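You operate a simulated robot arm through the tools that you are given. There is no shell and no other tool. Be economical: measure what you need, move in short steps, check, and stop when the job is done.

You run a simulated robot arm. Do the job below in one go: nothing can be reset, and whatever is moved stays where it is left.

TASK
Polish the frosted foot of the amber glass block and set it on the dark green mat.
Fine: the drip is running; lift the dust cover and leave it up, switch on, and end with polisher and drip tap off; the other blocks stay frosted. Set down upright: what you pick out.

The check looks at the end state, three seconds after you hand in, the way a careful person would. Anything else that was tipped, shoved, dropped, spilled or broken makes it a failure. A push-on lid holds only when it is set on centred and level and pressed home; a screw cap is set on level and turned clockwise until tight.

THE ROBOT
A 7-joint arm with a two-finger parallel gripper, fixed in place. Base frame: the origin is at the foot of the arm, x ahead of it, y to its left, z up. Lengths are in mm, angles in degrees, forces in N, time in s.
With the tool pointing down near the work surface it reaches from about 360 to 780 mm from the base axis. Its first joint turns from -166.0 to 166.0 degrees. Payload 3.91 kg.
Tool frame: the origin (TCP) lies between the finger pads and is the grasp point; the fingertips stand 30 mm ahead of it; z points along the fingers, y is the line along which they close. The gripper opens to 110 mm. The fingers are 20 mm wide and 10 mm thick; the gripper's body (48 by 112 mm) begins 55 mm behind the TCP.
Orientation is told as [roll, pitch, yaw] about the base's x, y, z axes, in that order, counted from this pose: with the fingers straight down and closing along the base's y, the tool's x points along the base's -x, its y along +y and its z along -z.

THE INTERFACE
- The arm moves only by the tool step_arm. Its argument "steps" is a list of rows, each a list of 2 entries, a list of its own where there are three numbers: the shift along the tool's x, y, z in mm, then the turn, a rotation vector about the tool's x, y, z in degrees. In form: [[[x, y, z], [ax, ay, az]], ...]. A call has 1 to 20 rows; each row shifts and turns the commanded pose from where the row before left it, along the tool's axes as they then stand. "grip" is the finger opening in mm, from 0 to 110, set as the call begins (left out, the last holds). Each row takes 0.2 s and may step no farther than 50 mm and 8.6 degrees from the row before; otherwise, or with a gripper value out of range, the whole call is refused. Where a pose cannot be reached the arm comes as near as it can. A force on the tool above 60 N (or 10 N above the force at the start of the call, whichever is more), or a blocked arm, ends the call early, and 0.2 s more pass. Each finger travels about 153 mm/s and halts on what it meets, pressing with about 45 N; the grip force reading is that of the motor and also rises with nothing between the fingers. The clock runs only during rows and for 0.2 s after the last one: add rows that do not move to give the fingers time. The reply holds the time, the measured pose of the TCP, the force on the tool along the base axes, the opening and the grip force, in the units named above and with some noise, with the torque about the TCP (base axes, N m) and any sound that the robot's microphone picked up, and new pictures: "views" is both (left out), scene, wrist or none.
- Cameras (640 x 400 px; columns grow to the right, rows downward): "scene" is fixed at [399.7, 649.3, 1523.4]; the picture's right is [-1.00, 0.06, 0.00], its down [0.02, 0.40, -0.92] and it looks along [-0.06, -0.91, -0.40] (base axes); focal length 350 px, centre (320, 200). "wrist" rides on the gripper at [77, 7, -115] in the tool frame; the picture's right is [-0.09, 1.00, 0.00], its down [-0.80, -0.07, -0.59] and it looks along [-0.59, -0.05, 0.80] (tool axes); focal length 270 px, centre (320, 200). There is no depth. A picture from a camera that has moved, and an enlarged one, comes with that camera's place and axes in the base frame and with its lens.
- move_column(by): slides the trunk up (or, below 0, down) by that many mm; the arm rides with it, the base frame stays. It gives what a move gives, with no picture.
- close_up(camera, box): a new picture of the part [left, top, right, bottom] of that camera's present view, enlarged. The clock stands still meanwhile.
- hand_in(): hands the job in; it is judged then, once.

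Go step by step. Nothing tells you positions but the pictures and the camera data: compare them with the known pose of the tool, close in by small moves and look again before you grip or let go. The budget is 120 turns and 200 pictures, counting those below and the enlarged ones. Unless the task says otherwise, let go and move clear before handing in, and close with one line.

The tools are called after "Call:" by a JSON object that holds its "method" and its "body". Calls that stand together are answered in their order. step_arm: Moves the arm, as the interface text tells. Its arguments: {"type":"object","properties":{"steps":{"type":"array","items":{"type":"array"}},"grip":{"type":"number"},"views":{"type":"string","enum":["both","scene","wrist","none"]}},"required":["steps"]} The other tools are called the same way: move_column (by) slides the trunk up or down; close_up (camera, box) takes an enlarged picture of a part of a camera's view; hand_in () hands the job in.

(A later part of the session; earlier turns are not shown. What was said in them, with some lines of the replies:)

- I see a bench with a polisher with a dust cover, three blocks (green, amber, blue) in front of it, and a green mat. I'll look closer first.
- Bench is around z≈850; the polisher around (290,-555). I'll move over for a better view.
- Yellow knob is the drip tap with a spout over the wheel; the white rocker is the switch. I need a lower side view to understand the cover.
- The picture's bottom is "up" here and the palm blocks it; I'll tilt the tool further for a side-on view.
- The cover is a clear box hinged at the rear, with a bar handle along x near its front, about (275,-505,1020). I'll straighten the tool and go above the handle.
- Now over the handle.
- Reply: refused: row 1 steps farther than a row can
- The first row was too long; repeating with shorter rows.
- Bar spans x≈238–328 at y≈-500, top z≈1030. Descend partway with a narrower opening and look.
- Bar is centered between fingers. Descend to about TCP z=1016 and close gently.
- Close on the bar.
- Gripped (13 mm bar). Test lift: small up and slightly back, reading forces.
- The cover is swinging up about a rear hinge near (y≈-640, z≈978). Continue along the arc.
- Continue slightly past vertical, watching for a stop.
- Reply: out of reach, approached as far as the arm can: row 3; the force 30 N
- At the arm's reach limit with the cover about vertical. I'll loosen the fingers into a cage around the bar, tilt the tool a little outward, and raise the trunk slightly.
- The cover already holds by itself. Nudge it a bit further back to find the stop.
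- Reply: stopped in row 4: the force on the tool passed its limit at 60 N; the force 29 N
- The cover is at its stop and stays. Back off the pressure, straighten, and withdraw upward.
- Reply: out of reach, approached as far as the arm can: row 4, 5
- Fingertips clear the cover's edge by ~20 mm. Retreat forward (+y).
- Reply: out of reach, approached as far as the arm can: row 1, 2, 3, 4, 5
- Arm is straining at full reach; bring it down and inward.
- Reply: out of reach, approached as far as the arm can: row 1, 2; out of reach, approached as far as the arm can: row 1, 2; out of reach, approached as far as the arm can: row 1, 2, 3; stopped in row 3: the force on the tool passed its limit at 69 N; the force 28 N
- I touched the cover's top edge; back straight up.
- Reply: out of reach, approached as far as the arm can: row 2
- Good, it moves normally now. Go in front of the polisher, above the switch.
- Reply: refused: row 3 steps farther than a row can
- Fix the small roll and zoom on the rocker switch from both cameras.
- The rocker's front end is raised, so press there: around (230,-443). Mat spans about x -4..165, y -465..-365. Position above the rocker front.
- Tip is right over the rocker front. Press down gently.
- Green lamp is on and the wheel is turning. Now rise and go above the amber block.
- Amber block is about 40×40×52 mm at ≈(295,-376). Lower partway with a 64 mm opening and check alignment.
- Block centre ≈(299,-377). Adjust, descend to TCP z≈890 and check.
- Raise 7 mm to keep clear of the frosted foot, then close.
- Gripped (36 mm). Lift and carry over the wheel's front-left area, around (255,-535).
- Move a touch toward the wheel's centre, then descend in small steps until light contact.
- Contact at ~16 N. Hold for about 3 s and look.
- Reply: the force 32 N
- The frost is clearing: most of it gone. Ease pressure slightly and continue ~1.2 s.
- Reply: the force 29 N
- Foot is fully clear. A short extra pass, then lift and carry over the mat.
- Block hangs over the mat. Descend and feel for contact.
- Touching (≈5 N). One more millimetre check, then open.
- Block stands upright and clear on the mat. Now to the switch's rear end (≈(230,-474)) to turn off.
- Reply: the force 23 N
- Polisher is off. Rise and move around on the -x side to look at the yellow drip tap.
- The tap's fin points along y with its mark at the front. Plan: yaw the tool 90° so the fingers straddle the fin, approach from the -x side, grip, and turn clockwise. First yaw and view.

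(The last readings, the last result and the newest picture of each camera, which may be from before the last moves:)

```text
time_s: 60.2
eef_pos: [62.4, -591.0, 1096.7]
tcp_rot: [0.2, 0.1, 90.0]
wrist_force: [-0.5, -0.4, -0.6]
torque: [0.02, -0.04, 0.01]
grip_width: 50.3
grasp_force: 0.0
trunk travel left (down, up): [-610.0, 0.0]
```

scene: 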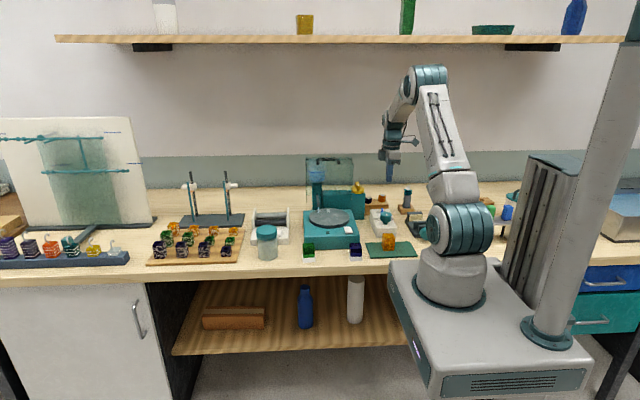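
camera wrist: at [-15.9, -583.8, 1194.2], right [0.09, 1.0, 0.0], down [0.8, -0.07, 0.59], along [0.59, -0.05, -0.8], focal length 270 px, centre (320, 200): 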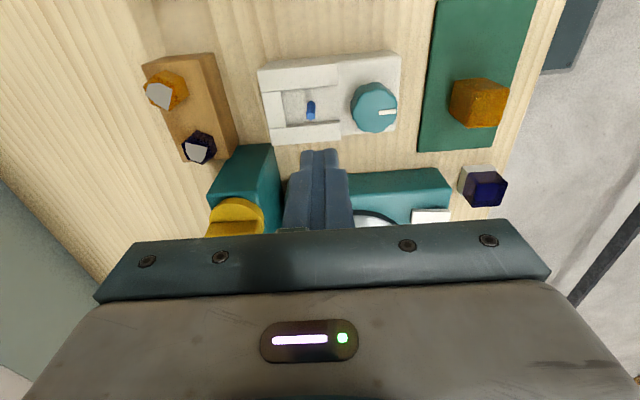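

Call:
{"method": "step_arm", "body": {"steps": [[[40, 0, 0], [0, 0, 0]], [[40, 0, 0], [0, 0, 0]], [[15, -30, 0], [0, 0, 0]], [[0, -40, 0], [0, 0, 0]], [[0, -20, 0], [0, 0, 0]], [[0, 0, 0], [0, 0, 0]]], "views": "wrist"}}

Call:
{"method": "close_up", "body": {"camera": "scene", "box": [310, 115, 390, 205]}}

Call:
{"method": "close_up", "body": {"camera": "wrist", "box": [180, 60, 460, 240]}}

```text
time_s: 61.6
eef_pos: [151.9, -686.8, 1096.5]
tcp_rot: [0.0, 0.0, 89.9]
wrist_force: [-0.2, 0.1, -0.1]
torque: [-0.02, 0.0, 0.01]
grip_width: 50.2
grasp_force: 0.1
trunk travel left (down, up): [-610.0, 0.0]
camera wrist: at [144.2, -765.2, 1212.3], right [-1.0, 0.09, 0.0], down [0.07, 0.8, 0.59], along [0.05, 0.59, -0.8], focal length 270 px, centre (320, 200)
```

wrist: 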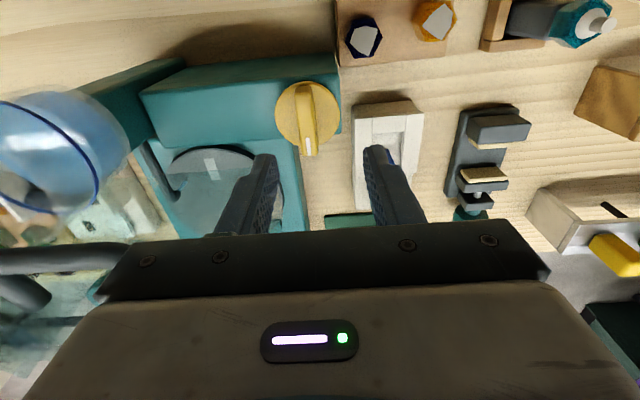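

```text
4.44 times, centred on (350, 160) of scene
camera zoom: at [399.7, 649.3, 1523.4], right [-1.0, 0.06, 0.0], down [0.02, 0.4, -0.92], along [-0.06, -0.91, -0.4], focal length 1557 px, centre (187, 378)
```

zoom: 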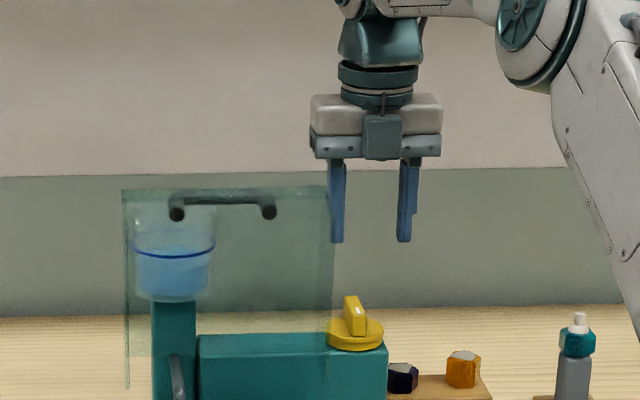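

```text
2.22 times, centred on (320, 150) of wrist
camera zoom: at [144.2, -765.2, 1212.3], right [-1.0, 0.09, 0.0], down [0.07, 0.8, 0.59], along [0.05, 0.59, -0.8], focal length 601 px, centre (320, 311)
```

zoom: 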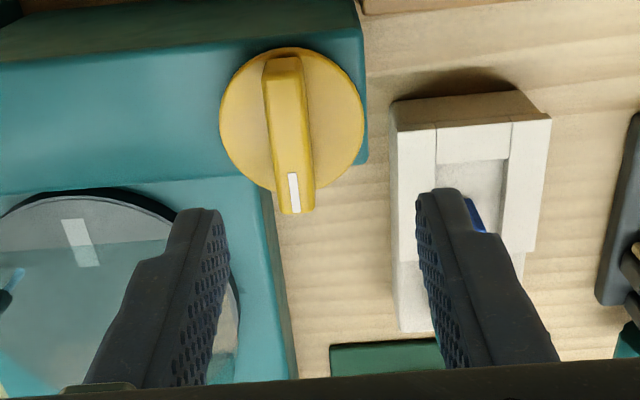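

Fin at about (164,-688), top z≈1010, 14 mm thick. Align and descend partway, then check.

Call:
{"method": "step_arm", "body": {"steps": [[[4, -12, 20], [0, 0, 0]], [[0, 0, 20], [0, 0, 0]], [[0, 0, 0], [0, 0, 0]]], "grip": 40, "views": "none"}}

Call:
{"method": "close_up", "body": {"camera": "scene", "box": [310, 115, 390, 205]}}

Call:
{"method": "close_up", "body": {"camera": "wrist", "box": [180, 60, 460, 240]}}

```text
time_s: 62.4
eef_pos: [163.8, -690.4, 1057.7]
tcp_rot: [0.1, -0.1, 90.0]
wrist_force: [-1.0, 0.7, -0.9]
torque: [-0.01, -0.01, -0.01]
grip_width: 40.0
grasp_force: 0.1
trunk travel left (down, up): [-610.0, 0.0]
```

```text
4.44 times, centred on (350, 160) of scene
camera zoom: at [399.7, 649.3, 1523.4], right [-1.0, 0.06, 0.0], down [0.02, 0.4, -0.92], along [-0.06, -0.91, -0.4], focal length 1557 px, centre (187, 378)
```

zoom: 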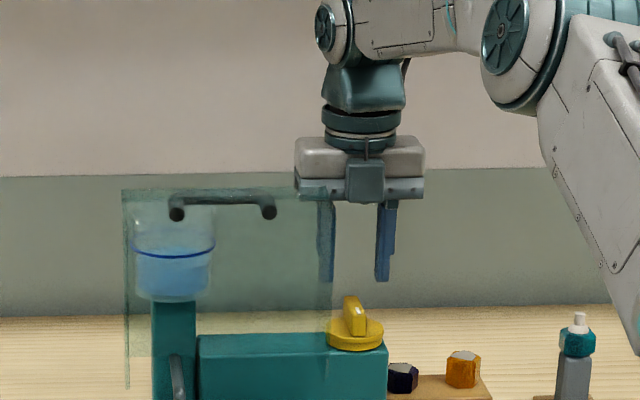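

```text
2.22 times, centred on (320, 150) of wrist
camera zoom: at [156.8, -768.1, 1173.0], right [-1.0, 0.09, 0.0], down [0.07, 0.8, 0.59], along [0.05, 0.59, -0.8], focal length 601 px, centre (320, 311)
```

zoom: 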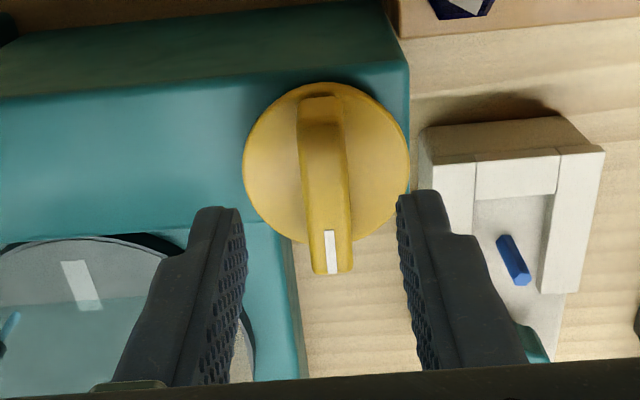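

Well aligned. Descend onto the fin and close.

Call:
{"method": "step_arm", "body": {"steps": [[[0, 0, 15], [0, 0, 0]], [[0, 0, 12], [0, 0, 0]], [[0, 0, 8], [0, 0, 0]], [[0, 0, 0], [0, 0, 0]]], "views": "wrist"}}

Call:
{"method": "close_up", "body": {"camera": "scene", "box": [310, 115, 390, 205]}}

```text
time_s: 63.4
eef_pos: [162.9, -692.0, 1023.7]
tcp_rot: [0.0, 0.1, 90.0]
wrist_force: [0.7, 0.0, -0.1]
torque: [-0.05, 0.01, 0.03]
grip_width: 40.0
grasp_force: 0.1
trunk travel left (down, up): [-610.0, 0.0]
camera wrist: at [156.5, -769.4, 1138.7], right [-1.0, 0.09, 0.0], down [0.07, 0.8, 0.59], along [0.05, 0.59, -0.8], focal length 270 px, centre (320, 200)
```

wrist: 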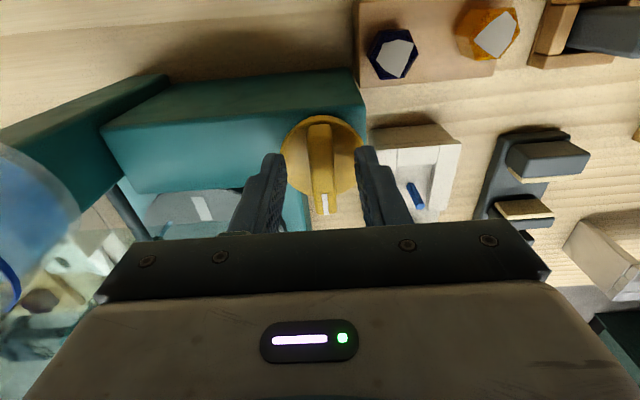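

```text
4.44 times, centred on (350, 160) of scene
camera zoom: at [399.7, 649.3, 1523.4], right [-1.0, 0.06, 0.0], down [0.02, 0.4, -0.92], along [-0.06, -0.91, -0.4], focal length 1557 px, centre (187, 378)
```

zoom: 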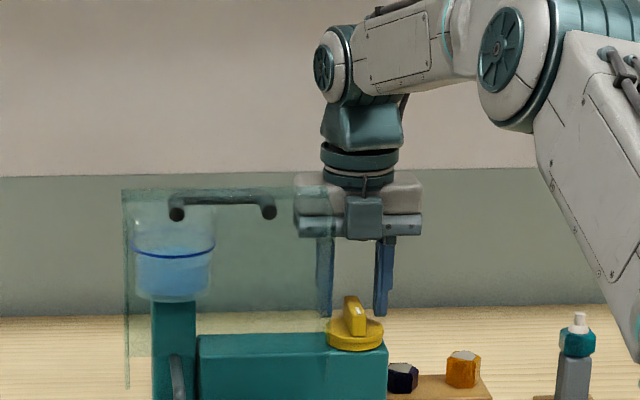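

Call:
{"method": "step_arm", "body": {"steps": [[[0, 0, 3], [0, 0, 0]], [[0, 0, 0], [0, 0, 0]], [[0, 0, 0], [0, 0, 0]]], "grip": 0, "views": "wrist"}}

Call:
{"method": "close_up", "body": {"camera": "scene", "box": [300, 155, 380, 245]}}

```text
time_s: 64.2
eef_pos: [161.3, -691.1, 1023.1]
tcp_rot: [0.0, 0.2, 89.8]
wrist_force: [-4.8, -3.3, 18.1]
torque: [1.18, 0.11, 0.06]
grip_width: 13.9
grasp_force: 45.0
trunk travel left (down, up): [-610.0, 0.0]
camera wrist: at [155.2, -769.0, 1138.5], right [-1.0, 0.09, 0.0], down [0.07, 0.8, 0.59], along [0.05, 0.59, -0.81], focal length 270 px, centre (320, 200)
```

wrist: 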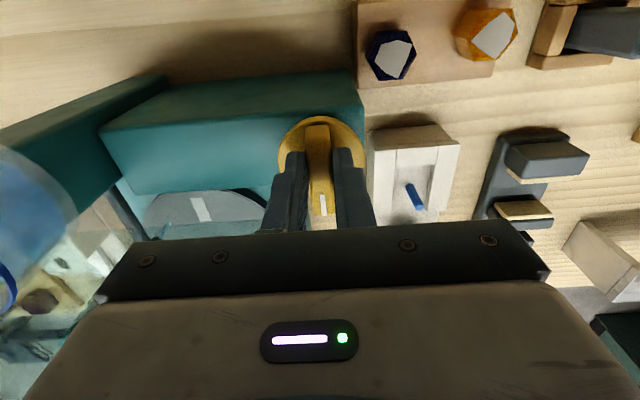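

```text
4.44 times, centred on (340, 200) of scene
camera zoom: at [399.7, 649.3, 1523.4], right [-1.0, 0.06, 0.0], down [0.02, 0.4, -0.92], along [-0.06, -0.91, -0.4], focal length 1557 px, centre (231, 200)
```

zoom: 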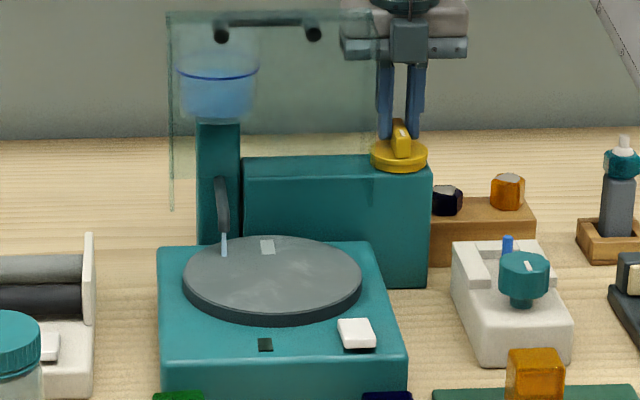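

Ease up 2 mm off the disc, then start turning clockwise about the knob's axis.

Call:
{"method": "step_arm", "body": {"steps": [[[0, 0, -2.5], [0, 0, 0]], [[0, 0.5, 0], [0, 0, 8]], [[0, 0.5, 0], [0, 0, 8]], [[0, 0, 0], [0, 0, 0]]], "views": "wrist"}}

Call:
{"method": "close_up", "body": {"camera": "scene", "box": [300, 155, 380, 245]}}

```text
time_s: 65.2
eef_pos: [160.6, -690.7, 1021.8]
tcp_rot: [0.0, 0.2, 73.8]
wrist_force: [-12.9, -9.4, 15.7]
torque: [-1.42, 0.66, 0.06]
grip_width: 14.0
grasp_force: 45.1
trunk travel left (down, up): [-610.0, 0.0]
camera wrist: at [132.5, -763.9, 1138.4], right [-0.93, 0.36, 0.0], down [0.29, 0.75, 0.59], along [0.21, 0.55, -0.81], focal length 270 px, centre (320, 200)
```

wrist: 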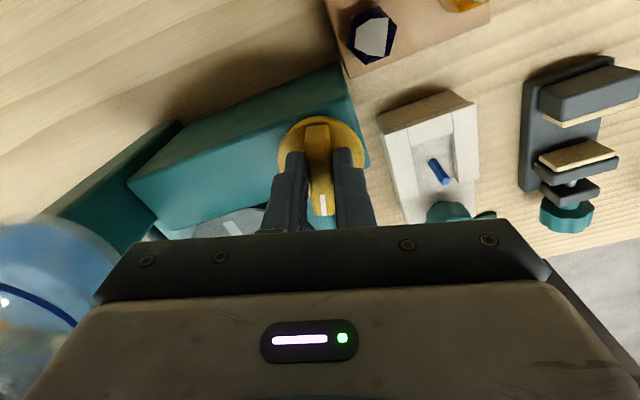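

```text
4.44 times, centred on (340, 200) of scene
camera zoom: at [399.7, 649.3, 1523.4], right [-1.0, 0.06, 0.0], down [0.02, 0.4, -0.92], along [-0.06, -0.91, -0.4], focal length 1557 px, centre (231, 200)
```

zoom: 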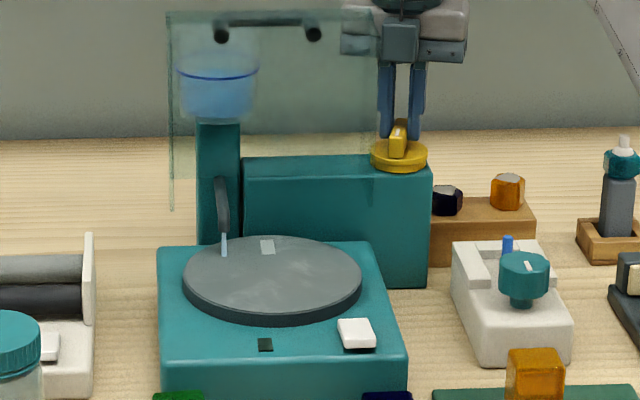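

The fin follows easily. Continue.

Call:
{"method": "step_arm", "body": {"steps": [[[0, 1, -1], [0, 0, 8]], [[0, 0.8, 0], [0, 0, 8]], [[0, 0.6, 0], [0, 0, 8]], [[0, 0, 0], [0, 0, 0]]], "views": "none"}}

Call:
{"method": "close_up", "body": {"camera": "scene", "box": [300, 155, 380, 245]}}

```text
time_s: 66.2
eef_pos: [158.5, -689.9, 1022.3]
tcp_rot: [0.2, 0.0, 49.8]
wrist_force: [-19.3, -14.0, 7.1]
torque: [-0.58, 0.55, 0.02]
grip_width: 13.6
grasp_force: 44.8
trunk travel left (down, up): [-610.0, 0.0]
```

```text
4.44 times, centred on (340, 200) of scene
camera zoom: at [399.7, 649.3, 1523.4], right [-1.0, 0.06, 0.0], down [0.02, 0.4, -0.92], along [-0.06, -0.91, -0.4], focal length 1557 px, centre (231, 200)
```

zoom: 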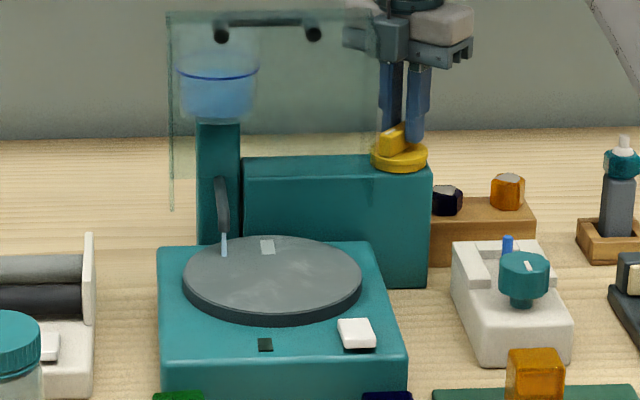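

Call:
{"method": "step_arm", "body": {"steps": [[[1.5, 0.7, 0], [0, 0, 8]], [[0.5, 0.5, 0], [0, 0, 8]], [[0, 0.5, 0], [0, 0, 8]], [[0, 0, 0], [0, 0, 0]]], "views": "wrist"}}

Call:
{"method": "close_up", "body": {"camera": "scene", "box": [310, 150, 370, 220]}}

```text
time_s: 67.2
eef_pos: [155.9, -688.2, 1022.3]
tcp_rot: [0.2, -0.1, 25.8]
wrist_force: [-21.7, 6.6, -2.2]
torque: [-0.05, 0.68, 0.07]
grip_width: 13.9
grasp_force: 44.6
trunk travel left (down, up): [-610.0, 0.0]
camera wrist: at [84.2, -716.9, 1138.0], right [-0.35, 0.93, 0.0], down [0.75, 0.28, 0.6], along [0.56, 0.21, -0.8], focal length 270 px, centre (320, 200)
```

wrist: 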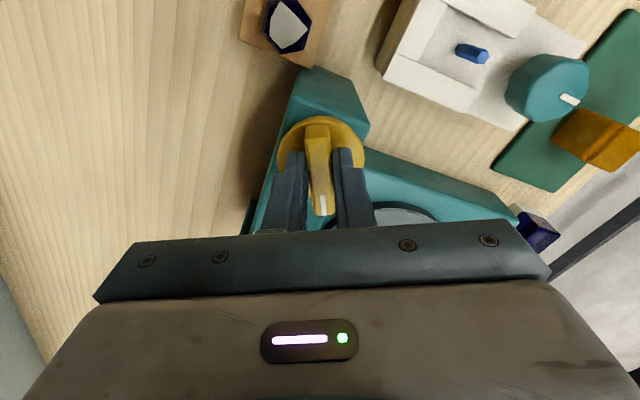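

```text
5.71 times, centred on (340, 185) of scene
camera zoom: at [399.7, 649.3, 1523.4], right [-1.0, 0.06, 0.0], down [0.02, 0.4, -0.92], along [-0.06, -0.91, -0.4], focal length 2002 px, centre (206, 286)
```

zoom: 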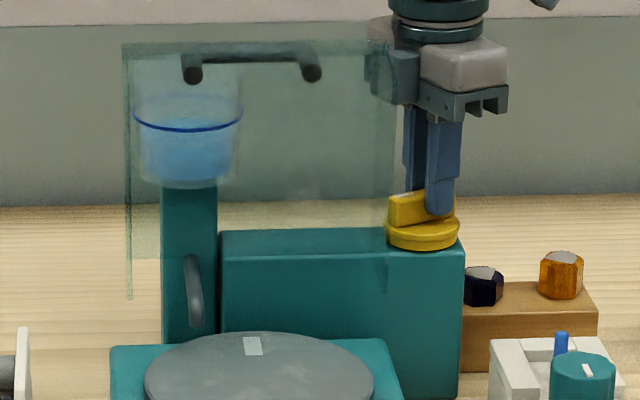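

The stream has stopped; continue towards the full quarter turn, watching the cover clearance.

Call:
{"method": "step_arm", "body": {"steps": [[[2, 0.5, 0], [0, 0, 8]], [[0.5, 0.5, 0], [0, 0, 8]], [[0, 0, 0], [0, 0, 0]]], "views": "none"}}

Call:
{"method": "close_up", "body": {"camera": "scene", "box": [310, 150, 370, 220]}}

```text
time_s: 68.0
eef_pos: [156.3, -686.3, 1023.6]
tcp_rot: [0.3, -0.1, 10.0]
wrist_force: [-16.9, 24.0, -5.6]
torque: [0.3, 0.38, 0.18]
grip_width: 13.7
grasp_force: 45.3
trunk travel left (down, up): [-610.0, 0.0]
```

```text
5.71 times, centred on (340, 185) of scene
camera zoom: at [399.7, 649.3, 1523.4], right [-1.0, 0.06, 0.0], down [0.02, 0.4, -0.92], along [-0.06, -0.91, -0.4], focal length 2002 px, centre (206, 286)
```

zoom: 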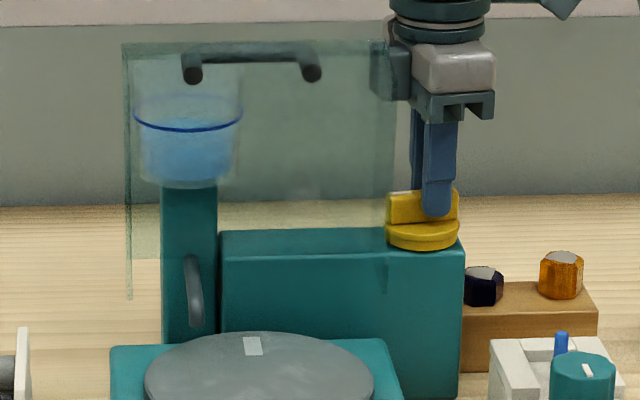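

Call:
{"method": "step_arm", "body": {"steps": [[[1, 1.5, 0], [0, 0, 5]], [[0, 0.5, 0], [0, 0, 5]], [[0, 0, 0], [0, 0, 0]]], "views": "wrist"}}

Call:
{"method": "close_up", "body": {"camera": "scene", "box": [310, 150, 370, 220]}}

```text
time_s: 68.8
eef_pos: [156.2, -684.6, 1023.6]
tcp_rot: [0.1, -0.1, -0.1]
wrist_force: [-10.3, 21.7, -11.9]
torque: [0.37, -0.24, 0.18]
grip_width: 13.9
grasp_force: 45.1
trunk travel left (down, up): [-610.0, 0.0]
camera wrist: at [78.6, -679.4, 1138.0], right [0.09, 1.0, 0.0], down [0.8, -0.07, 0.6], along [0.59, -0.05, -0.8], focal length 270 px, centre (320, 200)
```

wrist: 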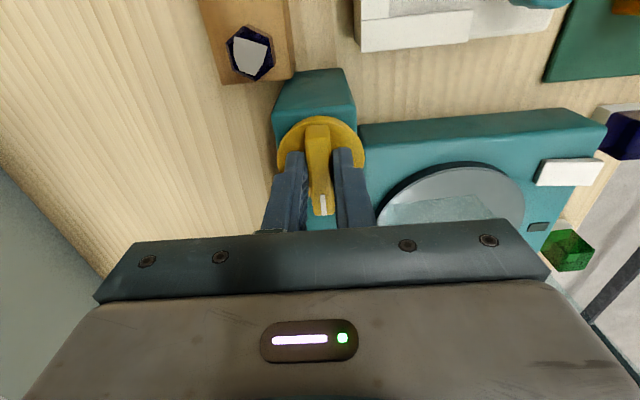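

```text
5.71 times, centred on (340, 185) of scene
camera zoom: at [399.7, 649.3, 1523.4], right [-1.0, 0.06, 0.0], down [0.02, 0.4, -0.92], along [-0.06, -0.91, -0.4], focal length 2002 px, centre (206, 286)
```

zoom: 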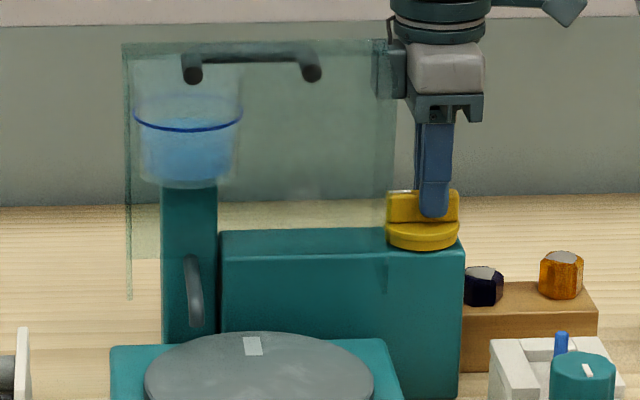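

Tap closed a full quarter turn. Release, slide slightly -x, rise just clear of the fin, and retreat to -x then forward.

Call:
{"method": "step_arm", "body": {"steps": [[[0, 1.5, 0], [0, 0, 0]], [[0, 0, 0], [0, 0, 0]], [[5, 0, -10], [0, 0, 0]], [[5, 0, -20], [0, 0, 0]], [[10, 0, -15], [0, 0, 0]], [[40, 0, -5], [0, 0, 0]], [[40, 0, 0], [0, 0, 0]], [[0, 0, 0], [0, 0, 0]]], "grip": 28, "views": "wrist"}}

Call:
{"method": "close_up", "body": {"camera": "scene", "box": [290, 140, 430, 260]}}

```text
time_s: 70.6
eef_pos: [53.8, -684.4, 1073.0]
tcp_rot: [0.0, 0.0, 0.1]
wrist_force: [0.1, -0.1, -0.7]
torque: [-0.01, 0.0, -0.01]
grip_width: 28.0
grasp_force: 0.2
trunk travel left (down, up): [-610.0, 0.0]
camera wrist: at [-22.0, -678.1, 1188.8], right [0.09, 1.0, 0.0], down [0.8, -0.07, 0.59], along [0.59, -0.05, -0.8], focal length 270 px, centre (320, 200)
```

wrist: 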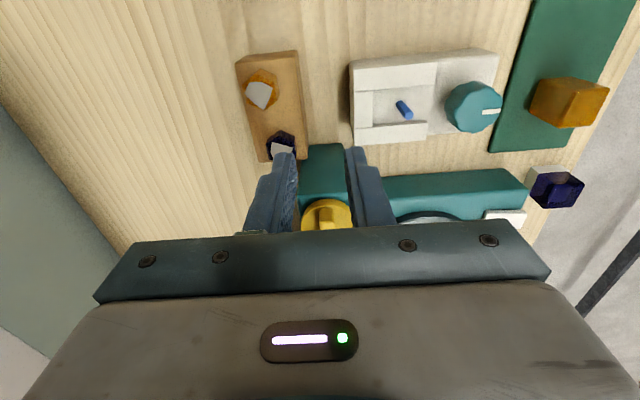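

```text
3.33 times, centred on (360, 200) of scene
camera zoom: at [399.7, 649.3, 1523.4], right [-1.0, 0.06, 0.0], down [0.02, 0.4, -0.92], along [-0.06, -0.91, -0.4], focal length 1168 px, centre (187, 200)
```

zoom: 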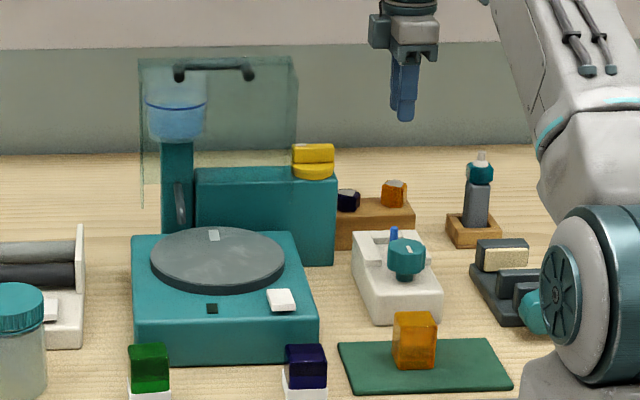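

Everything is in its end state: cover up, lamp off, no stream, amber block clear and upright on the mat, other blocks untouched, arm clear. Handing in.

Call:
{"method": "hand_in", "body": {}}

```text
The job is handed in.
```

The amber block's foot is polished clear and the block stands upright on the dark green mat. The dust cover is up, the polisher and drip tap are both off, and the other blocks are still frosted. While backing away from the cover I bumped its top edge once; it stayed up and nothing else moved.
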